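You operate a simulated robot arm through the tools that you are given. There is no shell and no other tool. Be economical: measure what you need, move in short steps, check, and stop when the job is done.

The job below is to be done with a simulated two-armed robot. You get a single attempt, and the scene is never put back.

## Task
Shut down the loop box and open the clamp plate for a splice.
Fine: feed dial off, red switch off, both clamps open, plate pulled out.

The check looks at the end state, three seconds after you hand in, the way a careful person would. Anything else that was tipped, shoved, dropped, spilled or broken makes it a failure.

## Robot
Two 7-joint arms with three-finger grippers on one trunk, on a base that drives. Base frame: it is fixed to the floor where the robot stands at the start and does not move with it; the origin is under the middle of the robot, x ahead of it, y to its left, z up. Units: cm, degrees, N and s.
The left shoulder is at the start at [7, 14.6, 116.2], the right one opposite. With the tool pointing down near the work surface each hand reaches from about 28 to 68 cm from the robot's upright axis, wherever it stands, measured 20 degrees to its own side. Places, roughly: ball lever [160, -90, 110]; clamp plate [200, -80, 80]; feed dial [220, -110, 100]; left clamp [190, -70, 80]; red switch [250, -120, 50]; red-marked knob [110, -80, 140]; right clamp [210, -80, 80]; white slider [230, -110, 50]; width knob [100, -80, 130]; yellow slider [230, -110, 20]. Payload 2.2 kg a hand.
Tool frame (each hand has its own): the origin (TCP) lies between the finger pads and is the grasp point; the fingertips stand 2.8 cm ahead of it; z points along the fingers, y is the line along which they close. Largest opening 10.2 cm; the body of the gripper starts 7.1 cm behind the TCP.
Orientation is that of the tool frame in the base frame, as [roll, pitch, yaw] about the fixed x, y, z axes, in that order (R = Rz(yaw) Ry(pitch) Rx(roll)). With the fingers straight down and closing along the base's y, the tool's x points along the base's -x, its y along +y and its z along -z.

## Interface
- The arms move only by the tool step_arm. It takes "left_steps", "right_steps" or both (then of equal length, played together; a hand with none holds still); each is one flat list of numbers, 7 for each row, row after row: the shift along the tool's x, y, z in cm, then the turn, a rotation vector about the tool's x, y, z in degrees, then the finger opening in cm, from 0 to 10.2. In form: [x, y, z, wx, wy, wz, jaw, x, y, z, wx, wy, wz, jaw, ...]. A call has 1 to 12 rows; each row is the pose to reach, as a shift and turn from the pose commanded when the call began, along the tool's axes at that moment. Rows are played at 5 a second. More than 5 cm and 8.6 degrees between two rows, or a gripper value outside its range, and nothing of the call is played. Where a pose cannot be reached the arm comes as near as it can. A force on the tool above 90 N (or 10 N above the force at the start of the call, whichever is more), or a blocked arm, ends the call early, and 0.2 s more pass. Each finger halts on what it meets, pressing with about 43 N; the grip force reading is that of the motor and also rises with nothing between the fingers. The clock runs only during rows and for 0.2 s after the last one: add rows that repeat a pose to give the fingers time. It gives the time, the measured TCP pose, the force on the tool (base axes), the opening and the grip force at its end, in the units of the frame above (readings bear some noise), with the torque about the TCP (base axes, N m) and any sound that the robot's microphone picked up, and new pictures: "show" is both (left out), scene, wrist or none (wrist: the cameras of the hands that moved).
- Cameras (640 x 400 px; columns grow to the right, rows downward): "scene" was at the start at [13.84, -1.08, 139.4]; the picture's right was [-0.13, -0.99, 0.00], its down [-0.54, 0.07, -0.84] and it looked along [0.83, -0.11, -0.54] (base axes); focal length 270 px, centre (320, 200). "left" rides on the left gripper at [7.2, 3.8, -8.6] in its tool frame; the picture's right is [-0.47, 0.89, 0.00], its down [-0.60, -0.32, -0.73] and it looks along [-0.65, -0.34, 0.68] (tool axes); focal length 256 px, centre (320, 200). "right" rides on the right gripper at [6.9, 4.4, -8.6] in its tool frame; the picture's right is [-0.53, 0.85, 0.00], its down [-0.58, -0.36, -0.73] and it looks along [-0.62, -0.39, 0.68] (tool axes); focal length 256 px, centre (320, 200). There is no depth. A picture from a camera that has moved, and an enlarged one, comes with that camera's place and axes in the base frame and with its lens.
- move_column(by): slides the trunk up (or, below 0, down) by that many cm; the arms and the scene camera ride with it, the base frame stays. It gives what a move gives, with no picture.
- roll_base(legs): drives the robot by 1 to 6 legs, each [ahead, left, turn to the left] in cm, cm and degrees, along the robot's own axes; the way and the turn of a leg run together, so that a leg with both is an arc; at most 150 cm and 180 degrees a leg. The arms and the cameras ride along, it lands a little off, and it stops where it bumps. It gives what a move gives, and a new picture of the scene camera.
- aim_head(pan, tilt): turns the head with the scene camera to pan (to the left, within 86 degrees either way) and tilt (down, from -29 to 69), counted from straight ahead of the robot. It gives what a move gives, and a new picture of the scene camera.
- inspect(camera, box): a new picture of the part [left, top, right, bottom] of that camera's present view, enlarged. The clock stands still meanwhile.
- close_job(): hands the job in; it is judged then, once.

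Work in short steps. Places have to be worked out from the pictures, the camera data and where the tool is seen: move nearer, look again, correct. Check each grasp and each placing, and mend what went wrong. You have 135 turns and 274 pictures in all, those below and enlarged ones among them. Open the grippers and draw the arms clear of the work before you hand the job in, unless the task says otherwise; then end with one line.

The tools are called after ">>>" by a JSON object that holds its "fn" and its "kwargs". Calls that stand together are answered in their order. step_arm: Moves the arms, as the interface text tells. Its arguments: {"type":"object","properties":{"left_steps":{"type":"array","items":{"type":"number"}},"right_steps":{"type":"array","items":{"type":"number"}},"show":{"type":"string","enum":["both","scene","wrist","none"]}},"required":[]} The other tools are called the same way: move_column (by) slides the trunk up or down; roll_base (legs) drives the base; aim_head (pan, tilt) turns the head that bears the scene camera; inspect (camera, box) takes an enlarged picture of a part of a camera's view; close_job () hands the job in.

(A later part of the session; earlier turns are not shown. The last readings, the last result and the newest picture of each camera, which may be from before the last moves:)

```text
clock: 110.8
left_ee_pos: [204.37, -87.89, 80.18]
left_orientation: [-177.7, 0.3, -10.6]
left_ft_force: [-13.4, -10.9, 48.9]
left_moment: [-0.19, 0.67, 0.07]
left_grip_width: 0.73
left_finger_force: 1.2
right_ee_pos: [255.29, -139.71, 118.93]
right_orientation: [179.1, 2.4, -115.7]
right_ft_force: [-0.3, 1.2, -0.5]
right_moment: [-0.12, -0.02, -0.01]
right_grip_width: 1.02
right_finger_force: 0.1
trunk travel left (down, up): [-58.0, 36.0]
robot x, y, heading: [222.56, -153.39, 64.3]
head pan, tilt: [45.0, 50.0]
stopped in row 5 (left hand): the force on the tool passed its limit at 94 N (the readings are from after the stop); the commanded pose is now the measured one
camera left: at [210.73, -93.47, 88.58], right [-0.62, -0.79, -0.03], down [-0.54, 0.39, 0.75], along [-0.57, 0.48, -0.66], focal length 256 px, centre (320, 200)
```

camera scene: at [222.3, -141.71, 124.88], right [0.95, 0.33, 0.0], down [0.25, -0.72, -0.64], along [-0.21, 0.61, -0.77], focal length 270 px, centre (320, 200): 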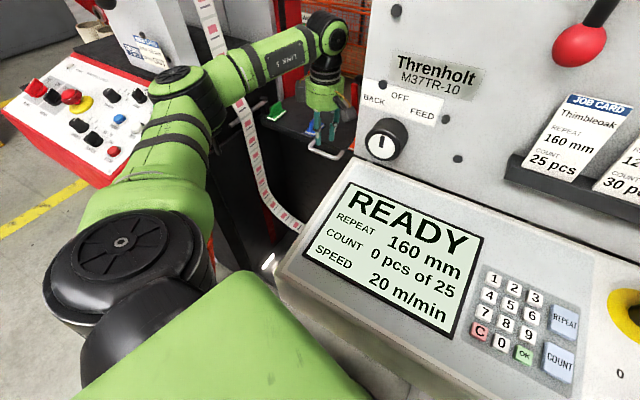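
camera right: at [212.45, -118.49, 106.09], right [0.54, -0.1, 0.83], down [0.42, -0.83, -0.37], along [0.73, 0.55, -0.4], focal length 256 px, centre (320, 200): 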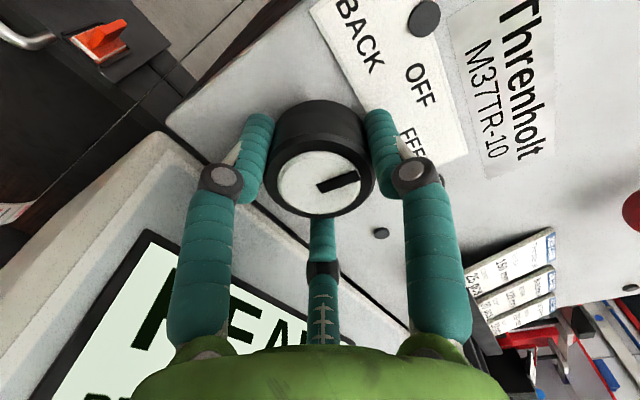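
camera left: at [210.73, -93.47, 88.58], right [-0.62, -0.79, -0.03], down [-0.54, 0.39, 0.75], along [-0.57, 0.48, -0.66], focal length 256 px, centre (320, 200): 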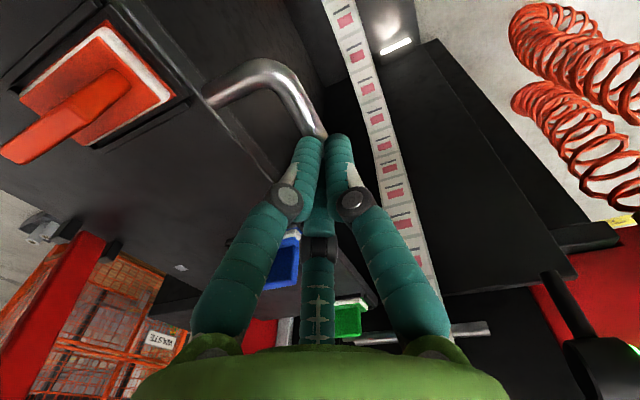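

The fingers landed on top of the bar. I lift 4 cm, open wider and look again.

>>> {"fn": "step_arm", "kwargs": {"left_steps": [0, 0, -1.5, 0, 0, 0, 1, 0, 0, -4, 1, 0, 0, 3, 0, 0, -4, 2, 0, 0, 4.5, 0, 0, -4, 2, 0, 0, 4.5], "show": "wrist"}}

>>> {"fn": "inspect", "kwargs": {"camera": "left", "box": [200, 20, 424, 160]}}

```text
clock: 111.8
left_ee_pos: [204.74, -87.86, 83.11]
left_orientation: [-176.7, 0.4, -11.0]
left_ft_force: [0.6, -0.1, -0.4]
left_moment: [-0.01, 0.02, 0.0]
left_grip_width: 4.52
left_finger_force: 0.1
right_ee_pos: [255.55, -139.16, 118.81]
right_orientation: [179.1, 2.2, -115.8]
right_ft_force: [0.0, 0.9, -0.7]
right_moment: [-0.02, -0.04, 0.0]
right_grip_width: 1.01
right_finger_force: 0.1
trunk travel left (down, up): [-58.0, 36.0]
robot x, y, heading: [222.48, -153.6, 64.2]
head pan, tilt: [45.0, 50.0]
camera left: at [211.18, -93.63, 91.52], right [-0.63, -0.78, -0.05], down [-0.53, 0.38, 0.75], along [-0.57, 0.5, -0.66], focal length 256 px, centre (320, 200)
```

left: 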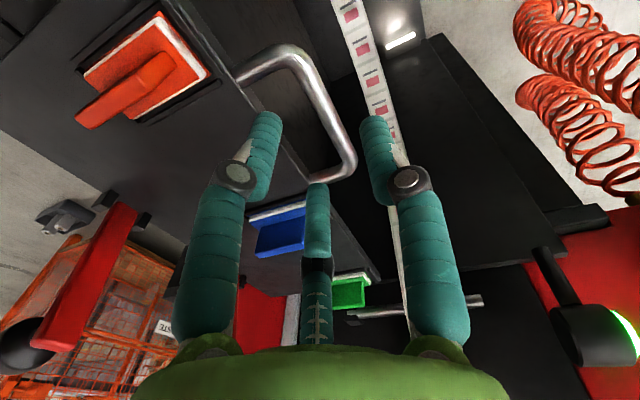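

```text
2.86 times, centred on (312, 90) of left
camera zoom: at [211.18, -93.63, 91.52], right [-0.63, -0.78, -0.05], down [-0.53, 0.38, 0.75], along [-0.57, 0.5, -0.66], focal length 731 px, centre (343, 514)
```

zoom: 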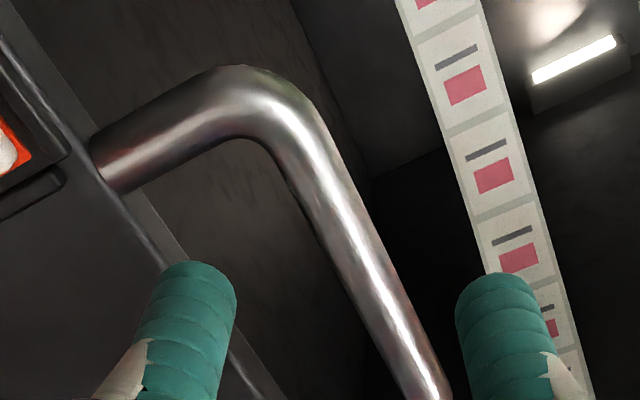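

At 4.5 cm opening the fingers straddle the bar with room to the plate edge. I descend with this opening, then close.

>>> {"fn": "step_arm", "kwargs": {"left_steps": [0, -0.3, 2.5, -3, 0, 0, 4.5, 0, -0.3, 4.5, -3, 0, 0, 4.5, 0, -0.3, 5.4, -3, 0, 0, 4.5, 0, -0.3, 5.4, -3, 0, 0, 4.5], "show": "wrist"}}

```text
clock: 112.8
left_ee_pos: [204.84, -87.32, 77.91]
left_orientation: [-179.6, 0.4, -11.0]
left_ft_force: [-0.3, 0.1, -0.1]
left_moment: [0.01, -0.02, -0.02]
left_grip_width: 4.49
left_finger_force: 0.0
right_ee_pos: [255.49, -139.16, 118.87]
right_orientation: [179.1, 2.3, -115.8]
right_ft_force: [0.5, -0.8, 0.7]
right_moment: [0.02, 0.01, -0.02]
right_grip_width: 1.0
right_finger_force: 0.2
trunk travel left (down, up): [-58.0, 36.0]
robot x, y, heading: [222.51, -153.27, 64.0]
head pan, tilt: [45.0, 50.0]
camera left: at [211.25, -92.59, 86.38], right [-0.63, -0.78, 0.0], down [-0.53, 0.42, 0.74], along [-0.57, 0.46, -0.68], focal length 256 px, centre (320, 200)
```

left: 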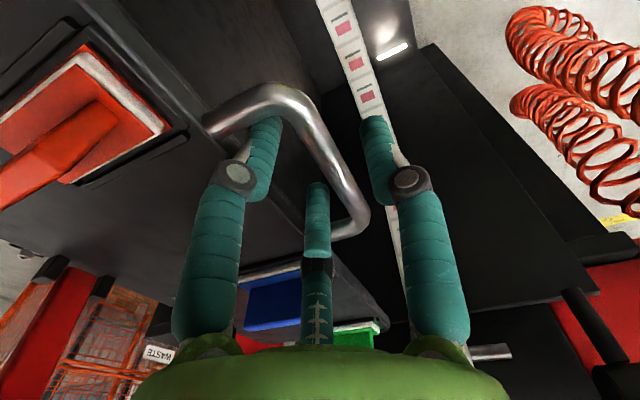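

The fingers straddle the bar without contact. Now I close.

>>> {"fn": "step_arm", "kwargs": {"left_steps": [0, 0, 0, 0, 0, 0, 3, 0, 0, 0, 0, 0, 0, 1.5, 0, 0, 0, 0, 0, 0, 0.5, 0, 0, 0, 0, 0, 0, 0.5], "show": "wrist"}}

```text
clock: 113.8
left_ee_pos: [204.79, -87.48, 77.83]
left_orientation: [-179.8, 0.4, -11.1]
left_ft_force: [0.2, -9.8, -4.9]
left_moment: [-0.11, -0.06, -0.24]
left_grip_width: 1.91
left_finger_force: 44.1
right_ee_pos: [255.51, -139.27, 118.85]
right_orientation: [179.0, 2.3, -116.0]
right_ft_force: [0.1, -0.8, -0.3]
right_moment: [-0.01, 0.02, 0.02]
right_grip_width: 0.98
right_finger_force: 0.1
trunk travel left (down, up): [-58.0, 36.0]
robot x, y, heading: [222.57, -153.38, 64.2]
head pan, tilt: [45.0, 50.0]
camera left: at [211.23, -92.74, 86.38], right [-0.63, -0.78, 0.0], down [-0.53, 0.42, 0.74], along [-0.57, 0.46, -0.68], focal length 256 px, centre (320, 200)
```

left: 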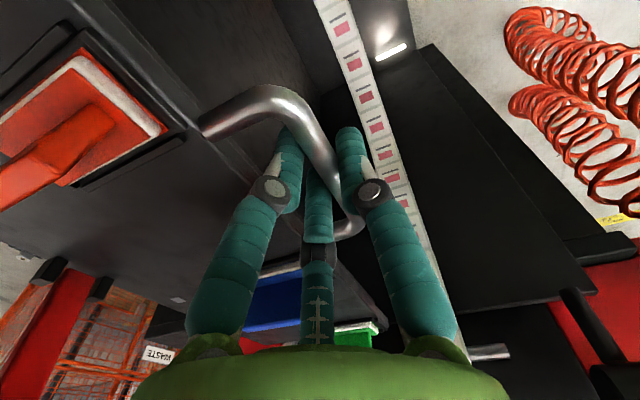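

Handle gripped (44 N). I pull straight out slowly, 8 cm first.

>>> {"fn": "step_arm", "kwargs": {"left_steps": [0, 0.4, 0, 0, 0, 0, 0.5, 0, 1.0, 0, 0, 0, 0, 0.5, 0, 1.7, 0, 0, 0, 0, 0.5, 0, 2.4, 0, 0, 0, 0, 0.5, 0, 3.2, 0, 0, 0, 0, 0.5, 0, 4.0, 0, 0, 0, 0, 0.5, 0, 4.8, 0, 0, 0, 0, 0.5, 0, 5.6, 0, 0, 0, 0, 0.5, 0, 6.4, 0, 0, 0, 0, 0.5, 0, 7.1, 0, 0, 0, 0, 0.5, 0, 7.6, 0, 0, 0, 0, 0.5, 0, 8, 0, 0, 0, 0, 0.5]}}

```text
clock: 116.4
left_ee_pos: [203.17, -95.28, 77.77]
left_orientation: [-179.6, 0.6, -11.0]
left_ft_force: [-15.6, 4.2, 7.2]
left_moment: [0.08, 0.39, -0.54]
left_grip_width: 1.88
left_finger_force: 44.5
right_ee_pos: [255.24, -139.26, 118.96]
right_orientation: [179.1, 2.3, -115.8]
right_ft_force: [0.1, 0.2, -0.6]
right_moment: [0.0, 0.02, 0.01]
right_grip_width: 1.0
right_finger_force: 0.1
trunk travel left (down, up): [-58.0, 36.0]
robot x, y, heading: [222.93, -153.56, 64.2]
head pan, tilt: [45.0, 50.0]
camera scene: at [222.03, -141.74, 124.88], right [0.94, 0.33, 0.0], down [0.25, -0.72, -0.64], along [-0.21, 0.61, -0.77], focal length 270 px, centre (320, 200)
camera left: at [209.54, -100.53, 86.37], right [-0.62, -0.78, 0.0], down [-0.53, 0.42, 0.74], along [-0.58, 0.46, -0.67], focal length 256 px, centre (320, 200)
```

scene: 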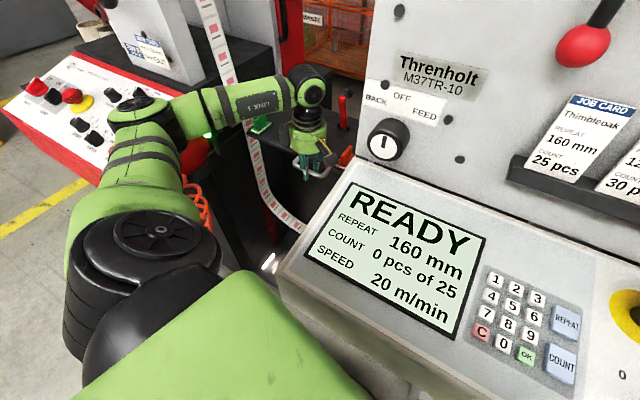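
left: 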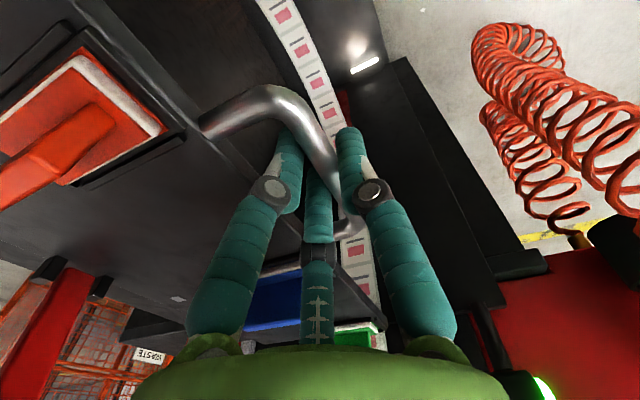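

Plate follows smoothly. Continue pulling, another 8 cm.

>>> {"fn": "step_arm", "kwargs": {"left_steps": [0, 0.4, 0, 0, 0, 0, 0.5, 0, 1.0, 0, 0, 0, 0, 0.5, 0, 1.7, 0, 0, 0, 0, 0.5, 0, 2.4, 0, 0, 0, 0, 0.5, 0, 3.2, 0, 0, 0, 0, 0.5, 0, 4.0, 0, 0, 0, 0, 0.5, 0, 4.8, 0, 0, 0, 0, 0.5, 0, 5.6, 0, 0, 0, 0, 0.5, 0, 6.4, 0, 0, 0, 0, 0.5, 0, 7.1, 0, 0, 0, 0, 0.5, 0, 7.6, 0, 0, 0, 0, 0.5, 0, 8, 0, 0, 0, 0, 0.5]}}

```text
clock: 119.0
left_ee_pos: [201.42, -103.08, 77.84]
left_orientation: [-179.5, 0.7, -10.8]
left_ft_force: [-26.9, 6.2, 18.3]
left_moment: [-0.13, -0.18, -0.59]
left_grip_width: 1.9
left_finger_force: 43.8
right_ee_pos: [255.13, -139.35, 118.95]
right_orientation: [179.2, 2.4, -115.8]
right_ft_force: [-0.3, -0.1, 0.1]
right_moment: [0.01, -0.04, -0.01]
right_grip_width: 0.99
right_finger_force: 0.0
trunk travel left (down, up): [-58.0, 36.0]
robot x, y, heading: [222.66, -153.51, 64.1]
head pan, tilt: [45.0, 50.0]
camera scene: at [221.9, -141.85, 124.89], right [0.94, 0.33, 0.0], down [0.25, -0.72, -0.64], along [-0.21, 0.61, -0.77], focal length 270 px, centre (320, 200)
camera left: at [207.87, -108.39, 86.32], right [-0.62, -0.78, 0.0], down [-0.53, 0.42, 0.74], along [-0.58, 0.46, -0.67], focal length 256 px, centre (320, 200)
```

scene: 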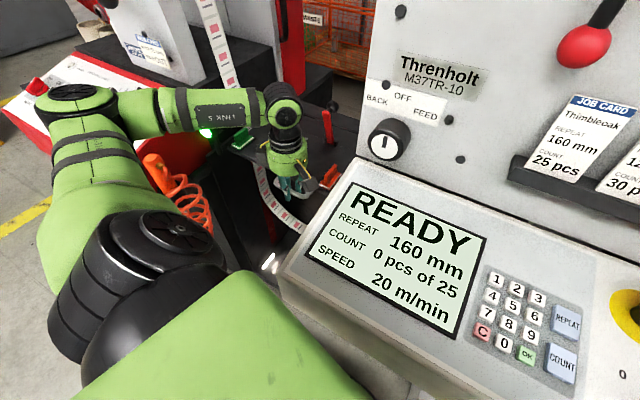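
left: 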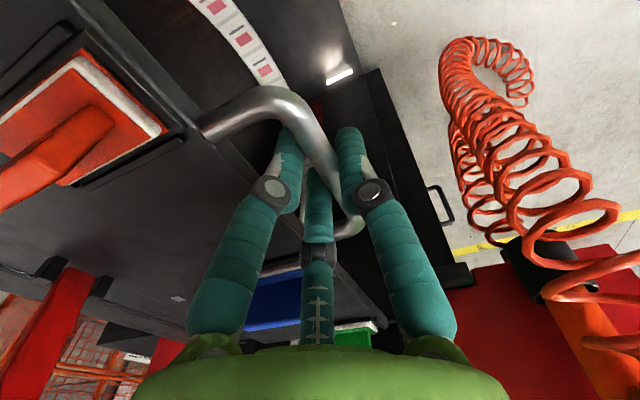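

16 cm out with a small side load from slight misalignment. I continue 4 cm with a slight correction, watching for the end stop.

>>> {"fn": "step_arm", "kwargs": {"left_steps": [-0.3, 0.5, 0, 0, 0, 0, 0.5, -0.35, 1.2, 0, 0, 0, 0, 0.5, -0.35, 1.9, 0, 0, 0, 0, 0.5, -0.4, 2.6, 0, 0, 0, 0, 0.5, -0.4, 3.3, 0, 0, 0, 0, 0.5, -0.45, 4, 0, 0, 0, 0, 0.5]}}

```text
clock: 120.3
left_ee_pos: [201.47, -103.09, 77.93]
left_orientation: [-175.2, 0.0, -11.3]
left_ft_force: [14.6, 35.8, -40.1]
left_moment: [0.68, 1.06, -0.09]
left_grip_width: 1.93
left_finger_force: 44.1
right_ee_pos: [255.5, -138.41, 118.79]
right_orientation: [179.3, 2.1, -116.0]
right_ft_force: [-0.4, -1.0, -0.2]
right_moment: [0.04, -0.08, 0.0]
right_grip_width: 0.98
right_finger_force: 0.0
trunk travel left (down, up): [-58.0, 36.0]
robot x, y, heading: [222.35, -153.35, 63.8]
head pan, tilt: [45.0, 50.0]
stopped in row 6 (left hand): the force on the tool passed its limit at 94 N (the readings are from after the stop); the commanded pose is now the measured one
camera scene: at [222.22, -140.71, 124.64], right [0.95, 0.32, 0.0], down [0.25, -0.73, -0.64], along [-0.21, 0.6, -0.77], focal length 270 px, centre (320, 200)
camera left: at [207.59, -109.13, 86.14], right [-0.63, -0.78, -0.07], down [-0.54, 0.37, 0.75], along [-0.56, 0.51, -0.65], focal length 256 px, centre (320, 200)
```

scene: 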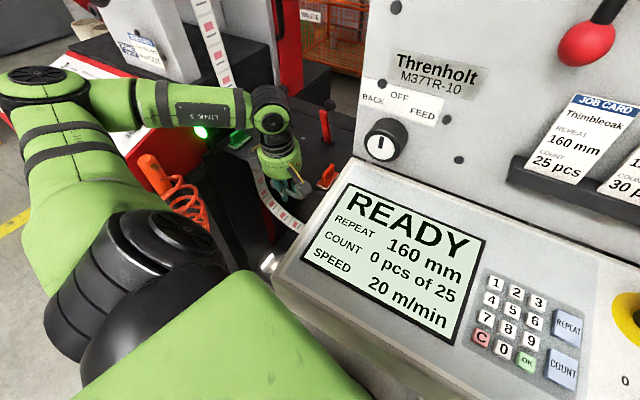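
left: 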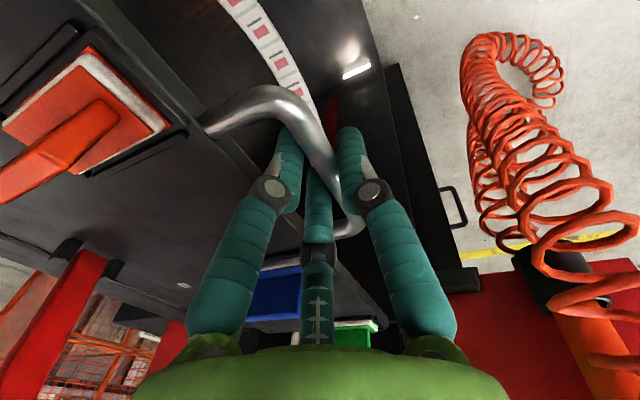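

The plate is at its end stop (16 cm out). I open the fingers and lift straight up.

>>> {"fn": "step_arm", "kwargs": {"left_steps": [0, 0, 0, 0, 0, 0, 2.5, 0, 0, 0, 0, 0, 0, 4.4, 0, 0, 0, 0, 0, 0, 4.5, 0, 0, -2, 0, 0, 0, 4.5, 0, 0, -5, 0, 0, 0, 4.5, 0, 0, -9, 0, 0, 0, 4.5, 0, 0, -13, 0, 0, 0, 4.5]}}

```text
clock: 121.9
left_ee_pos: [201.04, -105.16, 91.53]
left_orientation: [-175.6, 0.4, -11.0]
left_ft_force: [0.5, -0.7, 0.4]
left_moment: [0.0, 0.0, 0.02]
left_grip_width: 4.52
left_finger_force: 0.2
right_ee_pos: [255.57, -139.3, 118.9]
right_orientation: [178.9, 2.4, -115.9]
right_ft_force: [-1.0, -0.5, 0.0]
right_moment: [0.02, 0.01, -0.01]
right_grip_width: 1.0
right_finger_force: 0.1
trunk travel left (down, up): [-58.0, 36.0]
robot x, y, heading: [222.46, -153.59, 64.2]
head pan, tilt: [45.0, 50.0]
camera scene: at [222.33, -141.74, 124.88], right [0.95, 0.33, 0.0], down [0.25, -0.72, -0.64], along [-0.21, 0.61, -0.77], focal length 270 px, centre (320, 200)
camera left: at [207.36, -111.07, 99.78], right [-0.63, -0.78, -0.07], down [-0.54, 0.37, 0.76], along [-0.56, 0.51, -0.65], focal length 256 px, centre (320, 200)
```

scene: 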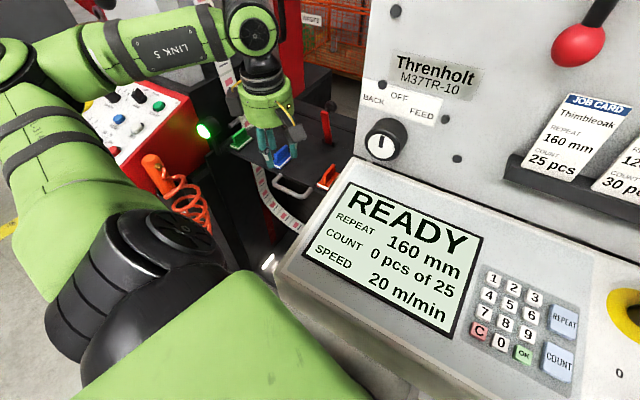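
left: 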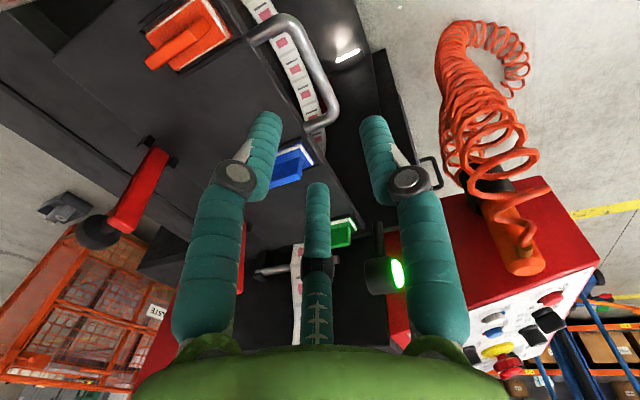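

Released. I raise the trunk 12 cm to clear everything, then back the base straight out along the machine normal.

>>> {"fn": "move_column", "kwargs": {"by": 12}}

>>> {"fn": "roll_base", "kwargs": {"legs": [[-24, -6, 0], [0, 0, 15]]}}

>>> {"fn": "aim_head", "kwargs": {"pan": 0, "tilt": 38}}

```text
clock: 123.4
left_ee_pos: [201.0, -105.0, 103.42]
left_orientation: [-175.6, 0.2, -10.9]
left_ft_force: [-0.1, -0.5, -0.2]
left_moment: [0.01, -0.01, 0.0]
left_grip_width: 4.49
left_finger_force: 0.1
right_ee_pos: [255.44, -139.31, 130.91]
right_orientation: [179.0, 2.1, -115.9]
right_ft_force: [0.2, 0.3, 0.0]
right_moment: [-0.01, 0.0, 0.0]
right_grip_width: 1.02
right_finger_force: 0.0
trunk travel left (down, up): [-70.0, 24.0]
robot x, y, heading: [222.53, -153.15, 64.1]
head pan, tilt: [45.0, 50.0]
```

```text
clock: 126.1
left_ee_pos: [184.46, -136.25, 103.49]
left_orientation: [-175.6, 0.4, 3.6]
left_ft_force: [0.4, -0.2, -0.3]
left_moment: [0.0, 0.03, -0.01]
left_grip_width: 4.51
left_finger_force: 0.1
right_ee_pos: [245.85, -155.64, 130.98]
right_orientation: [179.1, 2.3, -101.4]
right_ft_force: [-0.2, 0.0, 0.2]
right_moment: [-0.01, -0.02, -0.01]
right_grip_width: 1.0
right_finger_force: 0.1
trunk travel left (down, up): [-70.0, 24.0]
robot x, y, heading: [217.58, -177.48, 78.6]
head pan, tilt: [45.0, 50.0]
camera scene: at [214.37, -166.28, 136.87], right [0.83, 0.55, 0.0], down [0.42, -0.64, -0.64], along [-0.36, 0.54, -0.77], focal length 270 px, centre (320, 200)
```

scene: 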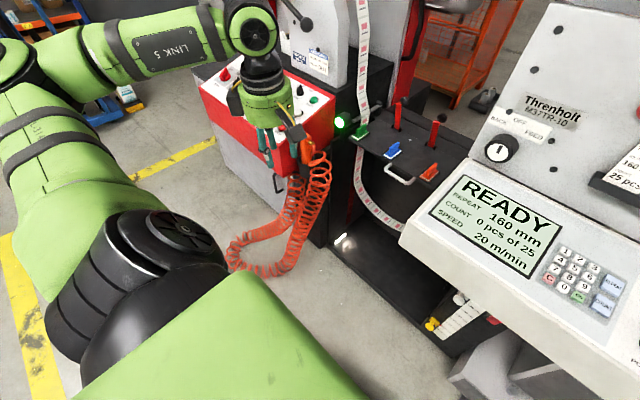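

```text
clock: 127.2
left_ee_pos: [184.46, -136.31, 103.43]
left_orientation: [-175.5, 0.4, 3.7]
left_ft_force: [-0.1, 0.4, -0.3]
left_moment: [-0.01, -0.02, 0.0]
left_grip_width: 4.52
left_finger_force: 0.1
right_ee_pos: [245.84, -155.37, 130.88]
right_orientation: [179.0, 2.3, -101.3]
right_ft_force: [-0.2, 0.6, -0.1]
right_moment: [-0.01, 0.01, 0.01]
right_grip_width: 1.0
right_finger_force: 0.1
trunk travel left (down, up): [-70.0, 24.0]
robot x, y, heading: [217.32, -177.65, 78.4]
head pan, tilt: [0.0, 38.0]
camera scene: at [220.29, -164.23, 138.59], right [0.98, -0.2, 0.0], down [-0.12, -0.6, -0.79], along [0.15, 0.77, -0.62], focal length 270 px, centre (320, 200)
```

scene: 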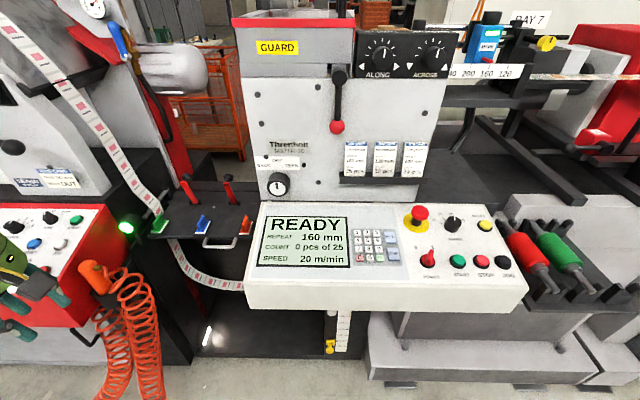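

Plate is out with both clamps up. I enlarge to verify, including stamps.

>>> {"fn": "inspect", "kwargs": {"camera": "scene", "box": [120, 165, 280, 265]}}

>>> {"fn": "roll_base", "kwargs": {"legs": [[-40, 0, 0], [0, -30, 0]]}}

```text
4.00 times, centred on (200, 215) of scene
camera zoom: at [220.29, -164.23, 138.59], right [0.98, -0.2, 0.0], down [-0.12, -0.6, -0.79], along [0.15, 0.77, -0.62], focal length 1082 px, centre (800, 140)
```

zoom: 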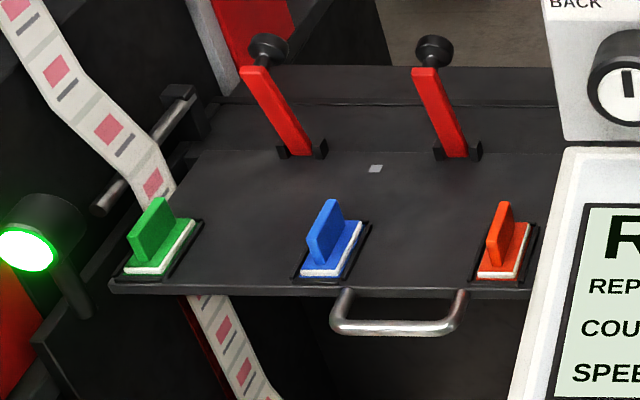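

```text
clock: 131.4
left_ee_pos: [205.78, -181.88, 103.34]
left_orientation: [-175.6, 0.3, 4.0]
left_ft_force: [-0.1, 0.0, 0.7]
left_moment: [-0.03, -0.02, 0.0]
left_grip_width: 4.5
left_finger_force: 0.1
right_ee_pos: [267.23, -200.7, 130.98]
right_orientation: [179.1, 2.3, -100.9]
right_ft_force: [0.5, -0.9, 0.1]
right_moment: [-0.02, 0.01, 0.01]
right_grip_width: 1.0
right_finger_force: 0.1
trunk travel left (down, up): [-70.0, 24.0]
robot x, y, heading: [239.23, -222.84, 79.1]
head pan, tilt: [0.0, 38.0]
camera scene: at [241.8, -209.58, 138.59], right [0.98, -0.19, 0.0], down [-0.12, -0.6, -0.79], along [0.15, 0.77, -0.62], focal length 270 px, centre (320, 200)
```

scene: 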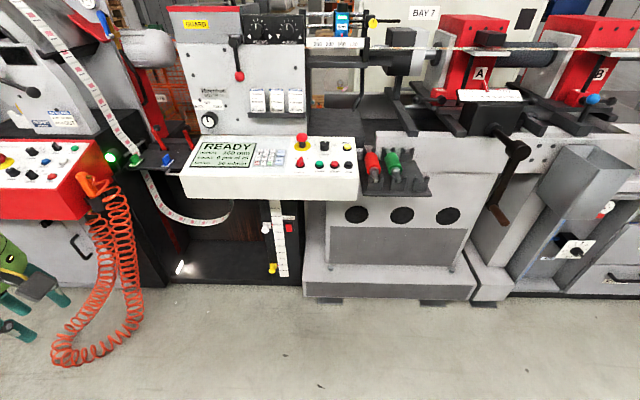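

Everything's in place on the plate. Now the LOOP switch: I enlarge it.

>>> {"fn": "inspect", "kwargs": {"camera": "scene", "box": [250, 195, 330, 245]}}

```text
8.00 times, centred on (290, 220) of scene
camera zoom: at [241.8, -209.58, 138.59], right [0.98, -0.19, 0.0], down [-0.12, -0.6, -0.79], along [0.15, 0.77, -0.62], focal length 2164 px, centre (560, 40)
```

zoom: 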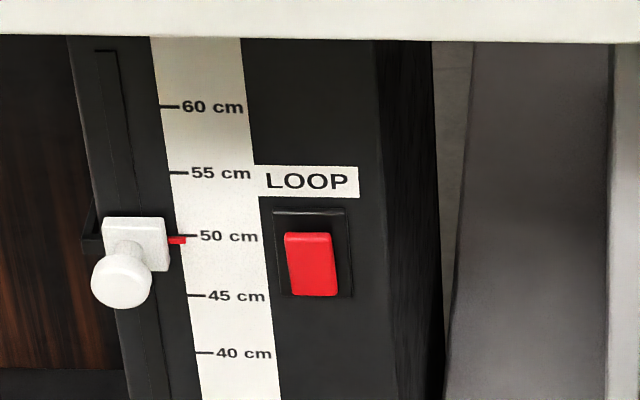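

Switch estimated near (F -75, R 264, z 57). I reposition the base with the right shoulder facing it and lower the trunk 50 cm.

>>> {"fn": "roll_base", "kwargs": {"legs": [[20, 22, 0]]}}

>>> {"fn": "move_column", "kwargs": {"by": -48}}

>>> {"fn": "aim_head", "kwargs": {"pan": 0, "tilt": 25}}

```text
clock: 133.4
left_ee_pos: [187.67, -158.43, 103.46]
left_orientation: [-175.5, 0.5, 4.1]
left_ft_force: [0.6, 0.4, 0.3]
left_moment: [0.02, -0.01, -0.02]
left_grip_width: 4.51
left_finger_force: 0.0
right_ee_pos: [249.13, -177.16, 130.92]
right_orientation: [179.0, 2.3, -100.7]
right_ft_force: [0.5, 0.1, -0.3]
right_moment: [0.03, 0.0, 0.0]
right_grip_width: 1.0
right_finger_force: 0.0
trunk travel left (down, up): [-70.0, 24.0]
robot x, y, heading: [221.12, -199.55, 79.3]
head pan, tilt: [0.0, 38.0]
camera scene: at [223.77, -186.11, 138.6], right [0.98, -0.19, 0.0], down [-0.12, -0.6, -0.79], along [0.15, 0.77, -0.61], focal length 270 px, centre (320, 200)
```

scene: 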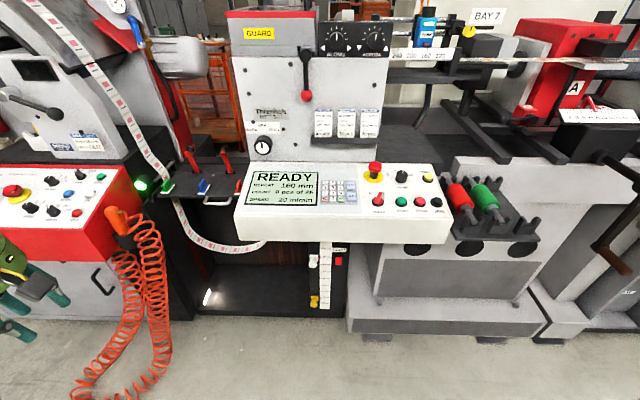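

```text
refused: -48 is not a number from -40 to 40
```

```text
clock: 134.2
left_ee_pos: [187.58, -158.33, 103.37]
left_orientation: [-175.6, 0.3, 4.2]
left_ft_force: [-0.7, -0.5, 0.2]
left_moment: [-0.02, -0.02, 0.02]
left_grip_width: 4.49
left_finger_force: 0.0
right_ee_pos: [249.07, -176.98, 130.84]
right_orientation: [179.0, 2.4, -100.7]
right_ft_force: [0.2, 1.1, 0.3]
right_moment: [-0.01, 0.0, 0.01]
right_grip_width: 1.0
right_finger_force: 0.1
trunk travel left (down, up): [-70.0, 24.0]
robot x, y, heading: [221.46, -199.41, 79.1]
head pan, tilt: [0.0, 25.0]
camera scene: at [223.71, -185.36, 140.61], right [0.98, -0.19, 0.0], down [-0.08, -0.42, -0.91], along [0.17, 0.89, -0.42], focal length 270 px, centre (320, 200)
```

scene: 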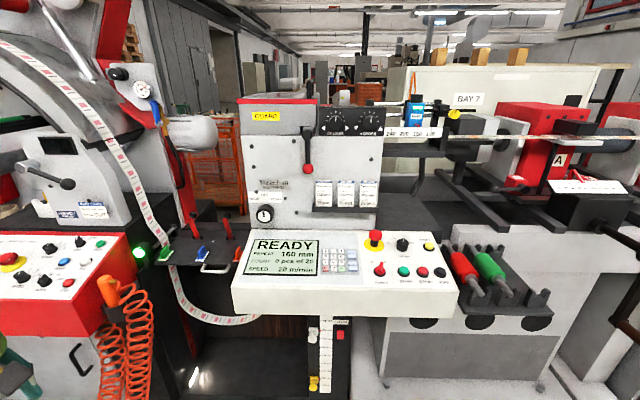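

Lower the trunk in two moves.

>>> {"fn": "move_column", "kwargs": {"by": -38}}

>>> {"fn": "aim_head", "kwargs": {"pan": -10, "tilt": 30}}

>>> {"fn": "inspect", "kwargs": {"camera": "scene", "box": [320, 200, 480, 300]}}

```text
clock: 137.8
left_ee_pos: [187.67, -158.38, 65.5]
left_orientation: [-175.6, 0.2, 4.2]
left_ft_force: [0.0, 0.7, 0.7]
left_moment: [0.03, 0.01, -0.01]
left_grip_width: 4.5
left_finger_force: 0.1
right_ee_pos: [249.19, -177.07, 92.87]
right_orientation: [179.1, 2.3, -100.7]
right_ft_force: [-0.2, 0.2, 0.7]
right_moment: [-0.02, 0.02, -0.01]
right_grip_width: 0.99
right_finger_force: 0.1
trunk travel left (down, up): [-32.0, 62.0]
robot x, y, heading: [221.37, -199.46, 79.0]
head pan, tilt: [0.0, 25.0]
```

```text
clock: 138.5
left_ee_pos: [187.64, -158.34, 65.46]
left_orientation: [-175.6, 0.2, 4.3]
left_ft_force: [-0.3, -0.9, -0.5]
left_moment: [0.0, -0.01, 0.0]
left_grip_width: 4.52
left_finger_force: 0.1
right_ee_pos: [249.12, -177.03, 92.8]
right_orientation: [179.2, 2.4, -100.7]
right_ft_force: [1.2, -0.5, 0.4]
right_moment: [-0.02, 0.01, -0.05]
right_grip_width: 1.02
right_finger_force: 0.1
trunk travel left (down, up): [-32.0, 62.0]
robot x, y, heading: [221.6, -199.52, 78.8]
head pan, tilt: [-10.0, 30.0]
camera scene: at [225.24, -186.01, 101.83], right [0.93, -0.36, 0.0], down [-0.18, -0.47, -0.87], along [0.31, 0.81, -0.5], focal length 270 px, centre (320, 200)
```

scene: 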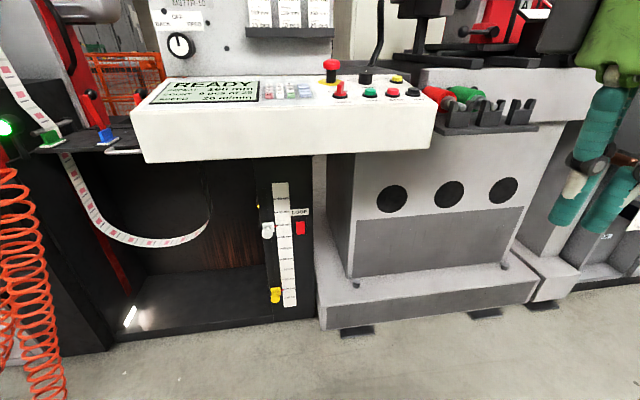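

```text
4.00 times, centred on (400, 250) of scene
camera zoom: at [225.24, -186.01, 101.83], right [0.93, -0.36, 0.0], down [-0.18, -0.47, -0.87], along [0.31, 0.81, -0.5], focal length 1082 px, centre (0, 0)
```

zoom: 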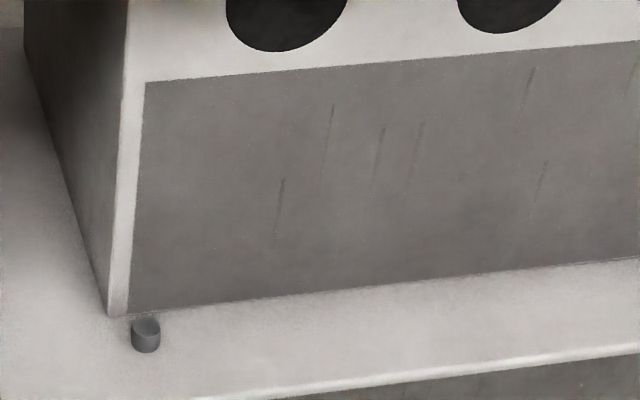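

Switch triangulates to (245.2,-115.4,48.6). I zoom on it to see which side is pressed.

>>> {"fn": "inspect", "kwargs": {"camera": "scene", "box": [276, 203, 324, 253]}}

```text
8.00 times, centred on (300, 228) of scene
camera zoom: at [225.24, -186.01, 101.83], right [0.93, -0.36, 0.0], down [-0.18, -0.47, -0.87], along [0.31, 0.81, -0.5], focal length 2164 px, centre (480, -24)
```

zoom: 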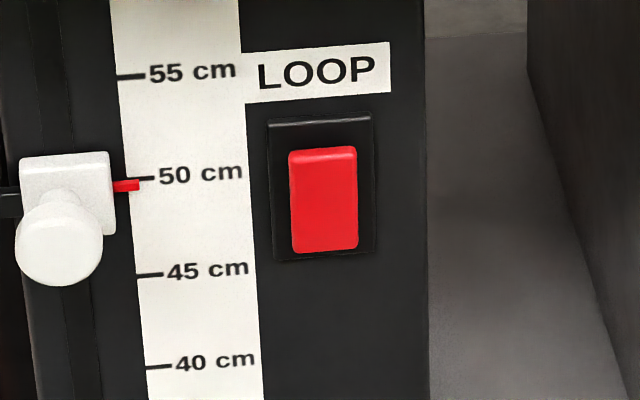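

Too far to tell its tilt. I lower the right hand, turning it horizontal in front of the switch for a close look.

>>> {"fn": "step_arm", "kwargs": {"right_steps": [-2.3, 1.3, 3.4, 0, -8.2, 0, 1, -4.7, 2.6, 6.9, 0, -16.4, 0, 1, -7, 3.9, 10.3, 0, -24.6, 0, 1, -9.3, 5.2, 13.8, 0, -32.8, 0, 0.5, -11.7, 6.6, 17.3, 0, -41, 0, 0.5, -14, 7.9, 20.7, 0, -49.2, 0, 0, -16.4, 9.2, 24.2, 0, -57.4, 0, 0, -18.7, 10.5, 27.6, 0, -65.6, 0, 0, -21, 11.9, 31, 0, -73.8, 0, 0, -23.4, 13.2, 34.5, 0, -82, 0, 0, -25.7, 14.5, 38, 0, -90, 0, 0]}}

```text
clock: 140.9
left_ee_pos: [187.56, -158.3, 65.39]
left_orientation: [-175.6, 0.3, 4.3]
left_ft_force: [-0.5, 0.9, -0.2]
left_moment: [-0.02, 0.0, 0.01]
left_grip_width: 4.48
left_finger_force: 0.1
right_ee_pos: [233.62, -148.08, 60.23]
right_orientation: [29.4, 88.1, 107.5]
right_ft_force: [1.1, 0.0, 0.0]
right_moment: [0.01, 0.01, 0.0]
right_grip_width: 0.22
right_finger_force: 31.5
right hand out of reach, approached as far as the arm can: row 5, 6, 7, 8, 10, 11
trunk travel left (down, up): [-32.0, 62.0]
robot x, y, heading: [220.91, -199.71, 79.0]
head pan, tilt: [-10.0, 30.0]
camera scene: at [225.22, -185.98, 101.83], right [0.93, -0.36, 0.0], down [-0.18, -0.47, -0.87], along [0.31, 0.81, -0.5], focal length 270 px, centre (320, 200)
camera right: at [227.46, -155.58, 53.2], right [-0.82, 0.15, 0.55], down [0.21, -0.81, 0.55], along [0.53, 0.57, 0.63], focal length 256 px, centre (320, 200)
```

scene: 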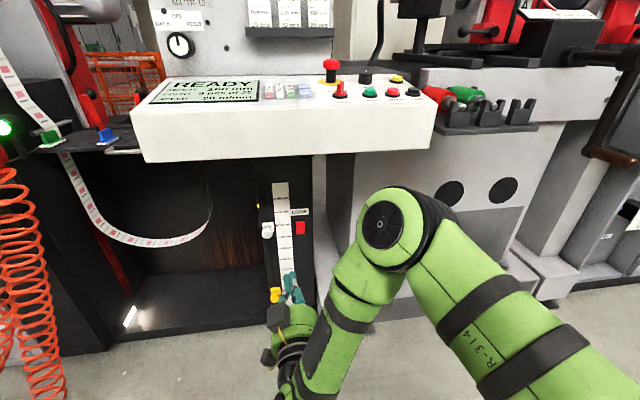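
right: 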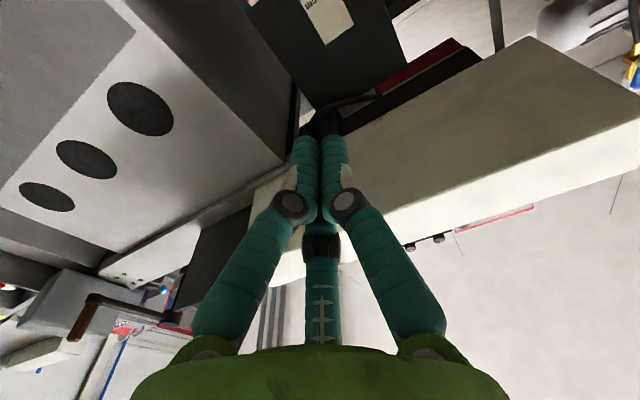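

I lower the trunk another 20 cm so the scene camera sees the switch more level.

>>> {"fn": "move_column", "kwargs": {"by": -20}}

>>> {"fn": "roll_base", "kwargs": {"legs": [[10, 0, 0]]}}

>>> {"fn": "aim_head", "kwargs": {"pan": -15, "tilt": 25}}

```text
clock: 143.1
left_ee_pos: [187.55, -158.32, 45.44]
left_orientation: [-175.5, 0.3, 4.2]
left_ft_force: [-0.3, 0.3, 0.3]
left_moment: [0.01, 0.0, -0.01]
left_grip_width: 4.52
left_finger_force: 0.0
right_ee_pos: [233.67, -148.32, 40.17]
right_orientation: [30.9, 88.1, 109.2]
right_ft_force: [0.4, -0.3, -0.1]
right_moment: [0.01, -0.03, -0.01]
right_grip_width: 0.2
right_finger_force: 31.2
trunk travel left (down, up): [-12.0, 82.0]
robot x, y, heading: [221.1, -199.45, 79.4]
head pan, tilt: [-10.0, 30.0]
```

```text
clock: 144.3
left_ee_pos: [189.59, -148.48, 45.35]
left_orientation: [-175.6, 0.4, 4.0]
left_ft_force: [-0.4, 0.2, -0.2]
left_moment: [-0.04, -0.02, 0.01]
left_grip_width: 4.51
left_finger_force: 0.0
right_ee_pos: [235.58, -138.56, 40.26]
right_orientation: [30.9, 88.1, 109.2]
right_ft_force: [-0.1, 0.5, 0.7]
right_moment: [0.04, 0.02, -0.02]
right_grip_width: 0.21
right_finger_force: 30.6
trunk travel left (down, up): [-12.0, 82.0]
robot x, y, heading: [222.45, -189.48, 79.0]
head pan, tilt: [-10.0, 30.0]
camera scene: at [227.16, -176.25, 81.82], right [0.93, -0.36, 0.0], down [-0.18, -0.47, -0.87], along [0.31, 0.81, -0.5], focal length 270 px, centre (320, 200)
```

scene: 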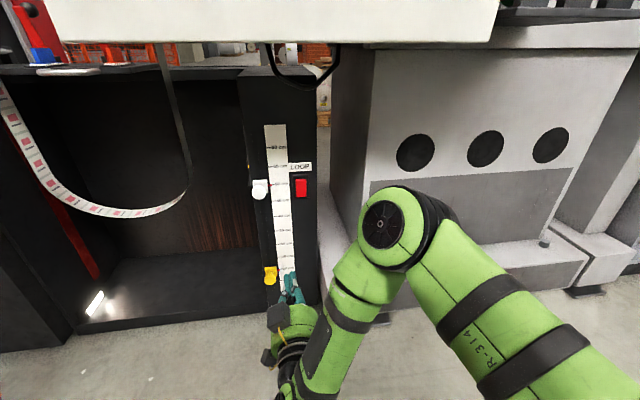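

```text
clock: 144.9
left_ee_pos: [189.52, -148.49, 45.41]
left_orientation: [-175.5, 0.3, 4.0]
left_ft_force: [-0.4, -0.7, 0.3]
left_moment: [-0.04, 0.05, 0.04]
left_grip_width: 4.5
left_finger_force: 0.0
right_ee_pos: [235.58, -138.55, 40.24]
right_orientation: [31.0, 88.1, 109.2]
right_ft_force: [-0.6, 0.1, 0.2]
right_moment: [0.01, -0.01, 0.0]
right_grip_width: 0.23
right_finger_force: 31.3
trunk travel left (down, up): [-12.0, 82.0]
robot x, y, heading: [223.11, -189.62, 79.0]
head pan, tilt: [-15.0, 25.0]
camera scene: at [227.96, -176.41, 82.62], right [0.9, -0.44, 0.0], down [-0.19, -0.38, -0.91], along [0.4, 0.81, -0.42], focal length 270 px, centre (320, 200)
```

scene: 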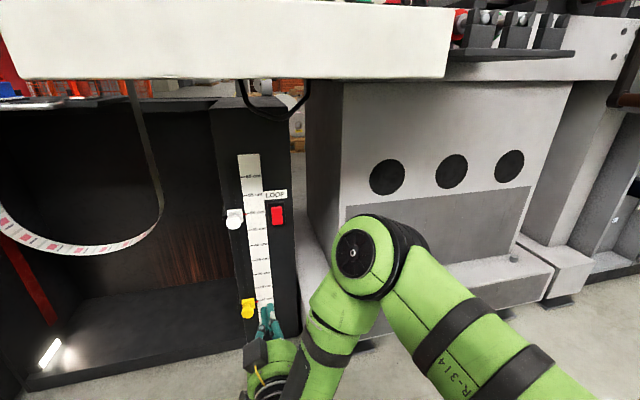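

>>> {"fn": "inspect", "kwargs": {"camera": "scene", "box": [245, 185, 309, 245]}}

```text
6.67 times, centred on (277, 215) of scene
camera zoom: at [227.96, -176.41, 82.62], right [0.9, -0.44, 0.0], down [-0.19, -0.38, -0.91], along [0.4, 0.81, -0.42], focal length 1803 px, centre (607, 100)
```

zoom: 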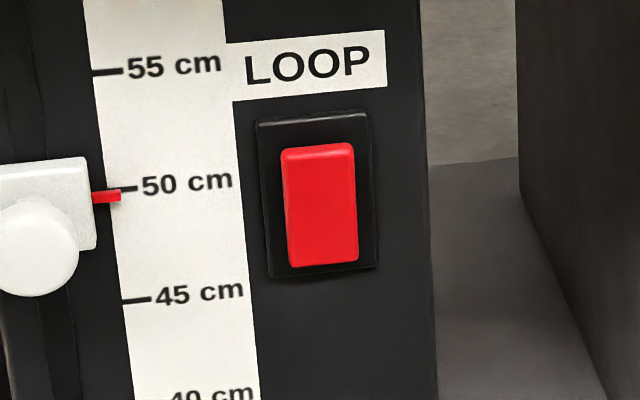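

Tilt is ambiguous from above. I use the right wrist camera from below-left: move hand to about (F -86.5, R 257, z 47).

>>> {"fn": "step_arm", "kwargs": {"right_steps": [-3.5, 0, 2, 0, 0, 0, 0, -7, 0, 4, 0, 0, 0, 0], "show": "wrist"}}

```text
clock: 145.5
left_ee_pos: [189.64, -148.6, 45.36]
left_orientation: [-175.7, 0.3, 4.0]
left_ft_force: [-0.5, -0.4, -0.6]
left_moment: [0.02, -0.01, 0.01]
left_grip_width: 4.51
left_finger_force: 0.1
right_ee_pos: [236.53, -134.83, 47.41]
right_orientation: [31.9, 88.1, 110.1]
right_ft_force: [0.0, 0.5, 0.1]
right_moment: [0.03, 0.0, -0.02]
right_grip_width: 0.2
right_finger_force: 31.5
trunk travel left (down, up): [-12.0, 82.0]
robot x, y, heading: [223.04, -189.77, 79.0]
head pan, tilt: [-15.0, 25.0]
camera right: at [230.38, -142.16, 40.43], right [-0.82, 0.16, 0.55], down [0.21, -0.81, 0.55], along [0.53, 0.57, 0.63], focal length 256 px, centre (320, 200)
```

right: 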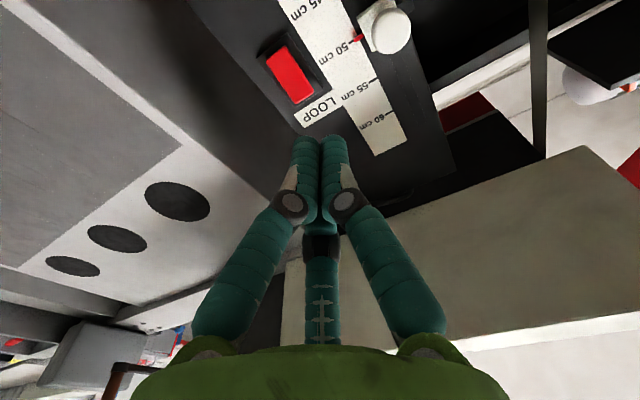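

>>> {"fn": "inspect", "kwargs": {"camera": "right", "box": [250, 25, 340, 115]}}

```text
4.44 times, centred on (295, 70) of right
camera zoom: at [230.38, -142.16, 40.43], right [-0.82, 0.16, 0.55], down [0.21, -0.81, 0.55], along [0.53, 0.57, 0.63], focal length 1138 px, centre (431, 778)
```

zoom: 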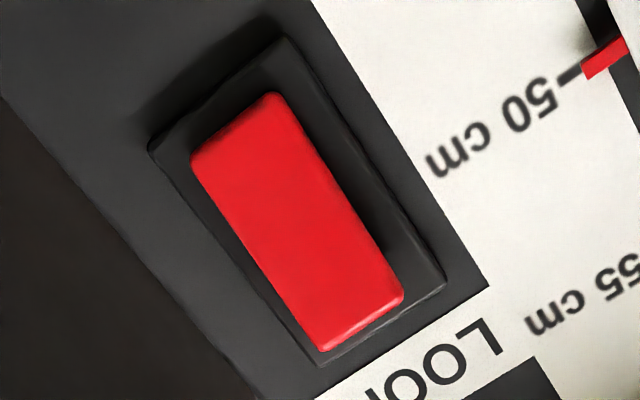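

Comparing both views, the rocker's top end sticks out (bottom pressed in), so pressing the top should flip it. I align in front of its upper half (z 50.5) and approach.

>>> {"fn": "step_arm", "kwargs": {"right_steps": [-1.5, -2.4, 1, 0, 0, 0, 0, -3.1, -4.7, 3, 0, 0, 0, 0, -3.1, -4.7, 7, 0, 0, 0, 0, -3.1, -4.7, 11, 0, 0, 0, 0]}}

>>> {"fn": "inspect", "kwargs": {"camera": "scene", "box": [229, 165, 325, 245]}}

```text
clock: 146.5
left_ee_pos: [189.58, -148.58, 45.31]
left_orientation: [-175.6, 0.3, 4.0]
left_ft_force: [0.4, 0.3, 0.3]
left_moment: [0.01, 0.02, 0.01]
left_grip_width: 4.52
left_finger_force: 0.0
right_ee_pos: [241.67, -125.07, 51.52]
right_orientation: [40.0, 88.4, 117.5]
right_ft_force: [0.1, -0.5, 0.0]
right_moment: [-0.05, 0.0, -0.02]
right_grip_width: 0.22
right_finger_force: 31.7
right hand out of reach, approached as far as the arm can: row 2, 3, 4
trunk travel left (down, up): [-12.0, 82.0]
robot x, y, heading: [222.96, -189.65, 78.9]
head pan, tilt: [-15.0, 25.0]
camera scene: at [227.97, -176.41, 82.62], right [0.9, -0.44, 0.0], down [-0.19, -0.38, -0.91], along [0.4, 0.81, -0.42], focal length 270 px, centre (320, 200)
camera right: at [235.42, -132.5, 44.69], right [-0.82, 0.17, 0.55], down [0.2, -0.81, 0.56], along [0.54, 0.57, 0.62], focal length 256 px, centre (320, 200)
```

scene: 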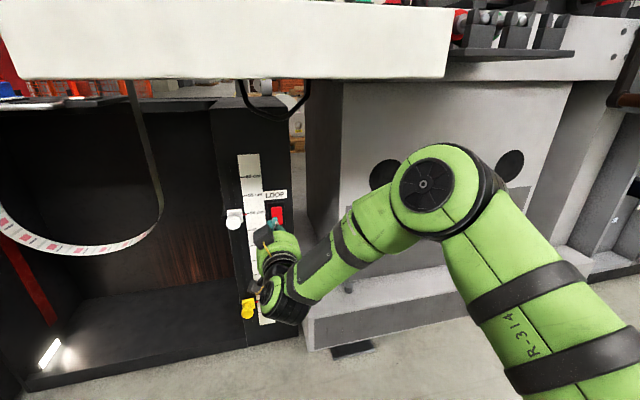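
right: 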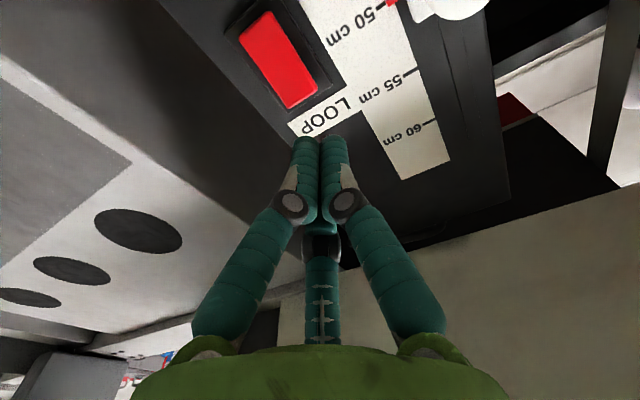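

```text
5.00 times, centred on (277, 205) of scene
camera zoom: at [227.97, -176.41, 82.62], right [0.9, -0.44, 0.0], down [-0.19, -0.38, -0.91], along [0.4, 0.81, -0.42], focal length 1352 px, centre (535, 175)
```

zoom: 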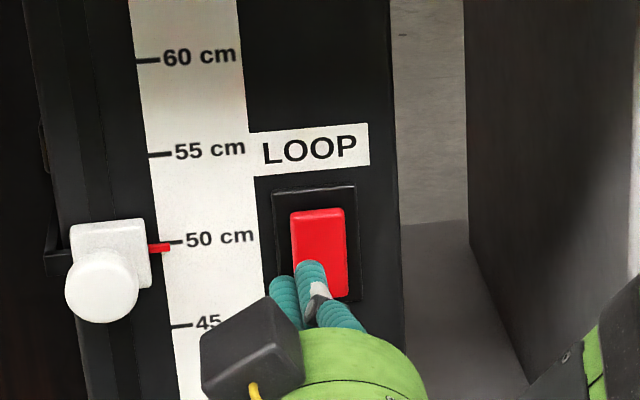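

Hand is near its reach limit; I back the hand off 6 cm and drive 7 cm ahead.

>>> {"fn": "step_arm", "kwargs": {"right_steps": [0, 0, -4, 0, 0, 0, 0, 0, 0, -8, 0, 0, 0, 0], "show": "none"}}

>>> {"fn": "roll_base", "kwargs": {"legs": [[7, 0, 0]]}}

```text
clock: 147.1
left_ee_pos: [189.59, -148.54, 45.42]
left_orientation: [-175.6, 0.4, 3.9]
left_ft_force: [0.1, 0.1, -0.5]
left_moment: [0.03, 0.01, 0.0]
left_grip_width: 4.51
left_finger_force: 0.0
right_ee_pos: [239.82, -132.99, 51.54]
right_orientation: [30.0, 88.1, 108.2]
right_ft_force: [0.2, 0.0, -0.5]
right_moment: [0.0, 0.01, 0.01]
right_grip_width: 0.22
right_finger_force: 30.9
trunk travel left (down, up): [-12.0, 82.0]
robot x, y, heading: [222.85, -189.8, 79.1]
head pan, tilt: [-15.0, 25.0]
```

```text
clock: 148.1
left_ee_pos: [190.75, -141.7, 45.39]
left_orientation: [-175.7, 0.4, 4.1]
left_ft_force: [0.2, -0.1, 0.6]
left_moment: [0.0, 0.01, -0.01]
left_grip_width: 4.49
left_finger_force: 0.1
right_ee_pos: [240.99, -126.08, 51.47]
right_orientation: [30.9, 88.1, 109.1]
right_ft_force: [0.3, 0.2, 0.1]
right_moment: [0.0, 0.0, 0.0]
right_grip_width: 0.2
right_finger_force: 31.9
trunk travel left (down, up): [-12.0, 82.0]
robot x, y, heading: [224.57, -182.93, 79.1]
head pan, tilt: [-15.0, 25.0]
camera scene: at [229.26, -169.59, 82.62], right [0.9, -0.44, 0.0], down [-0.18, -0.38, -0.91], along [0.4, 0.82, -0.42], focal length 270 px, centre (320, 200)
```

scene: 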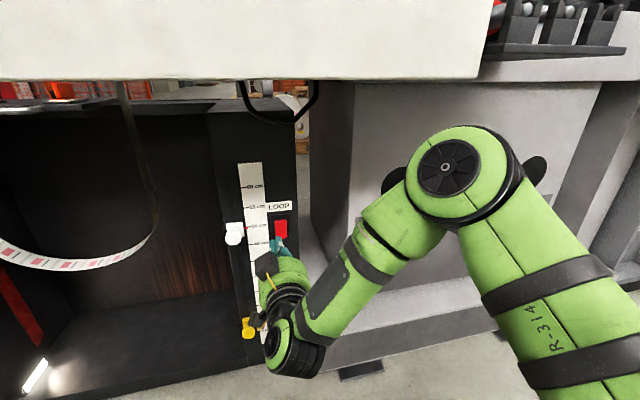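

Aligned next: shift 2.1 right, 1 down, forward 6.5; then check before pressing.

>>> {"fn": "step_arm", "kwargs": {"right_steps": [1, -2.1, 2, 0, 0, 0, 0, 1, -2.1, 4.5, 0, 0, 0, 0, 1, -2.1, 6.5, 0, 0, 0, 0], "show": "wrist"}}

>>> {"fn": "inspect", "kwargs": {"camera": "scene", "box": [235, 190, 331, 270]}}

```text
clock: 148.9
left_ee_pos: [190.85, -141.75, 45.4]
left_orientation: [-175.6, 0.2, 4.1]
left_ft_force: [0.5, -0.6, -0.1]
left_moment: [-0.01, 0.0, 0.01]
left_grip_width: 4.5
left_finger_force: 0.0
right_ee_pos: [242.59, -120.1, 51.69]
right_orientation: [38.1, 88.4, 115.8]
right_ft_force: [-0.1, 0.5, 0.3]
right_moment: [-0.01, -0.01, -0.02]
right_grip_width: 0.19
right_finger_force: 31.3
right hand out of reach, approached as far as the arm can: row 1, 2, 3
trunk travel left (down, up): [-12.0, 82.0]
robot x, y, heading: [224.23, -182.97, 78.9]
head pan, tilt: [-15.0, 25.0]
camera right: at [236.58, -127.52, 44.74], right [-0.82, 0.17, 0.55], down [0.21, -0.81, 0.55], along [0.53, 0.57, 0.63], focal length 256 px, centre (320, 200)
```

right: 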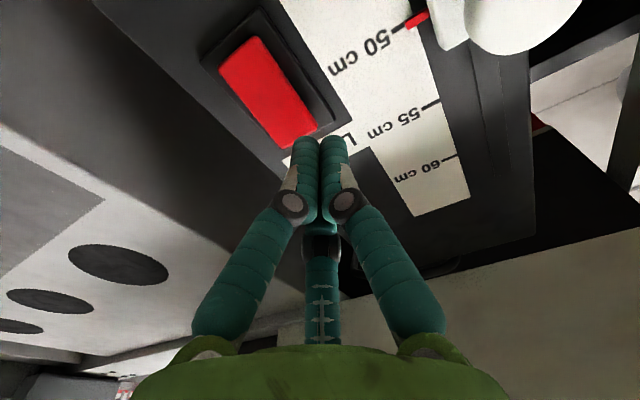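

```text
5.00 times, centred on (283, 230) of scene
camera zoom: at [229.26, -169.59, 82.62], right [0.9, -0.44, 0.0], down [-0.18, -0.38, -0.91], along [0.4, 0.82, -0.42], focal length 1352 px, centre (505, 50)
```

zoom: 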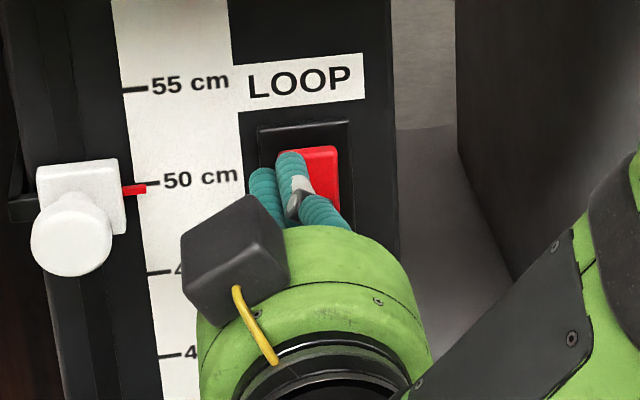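

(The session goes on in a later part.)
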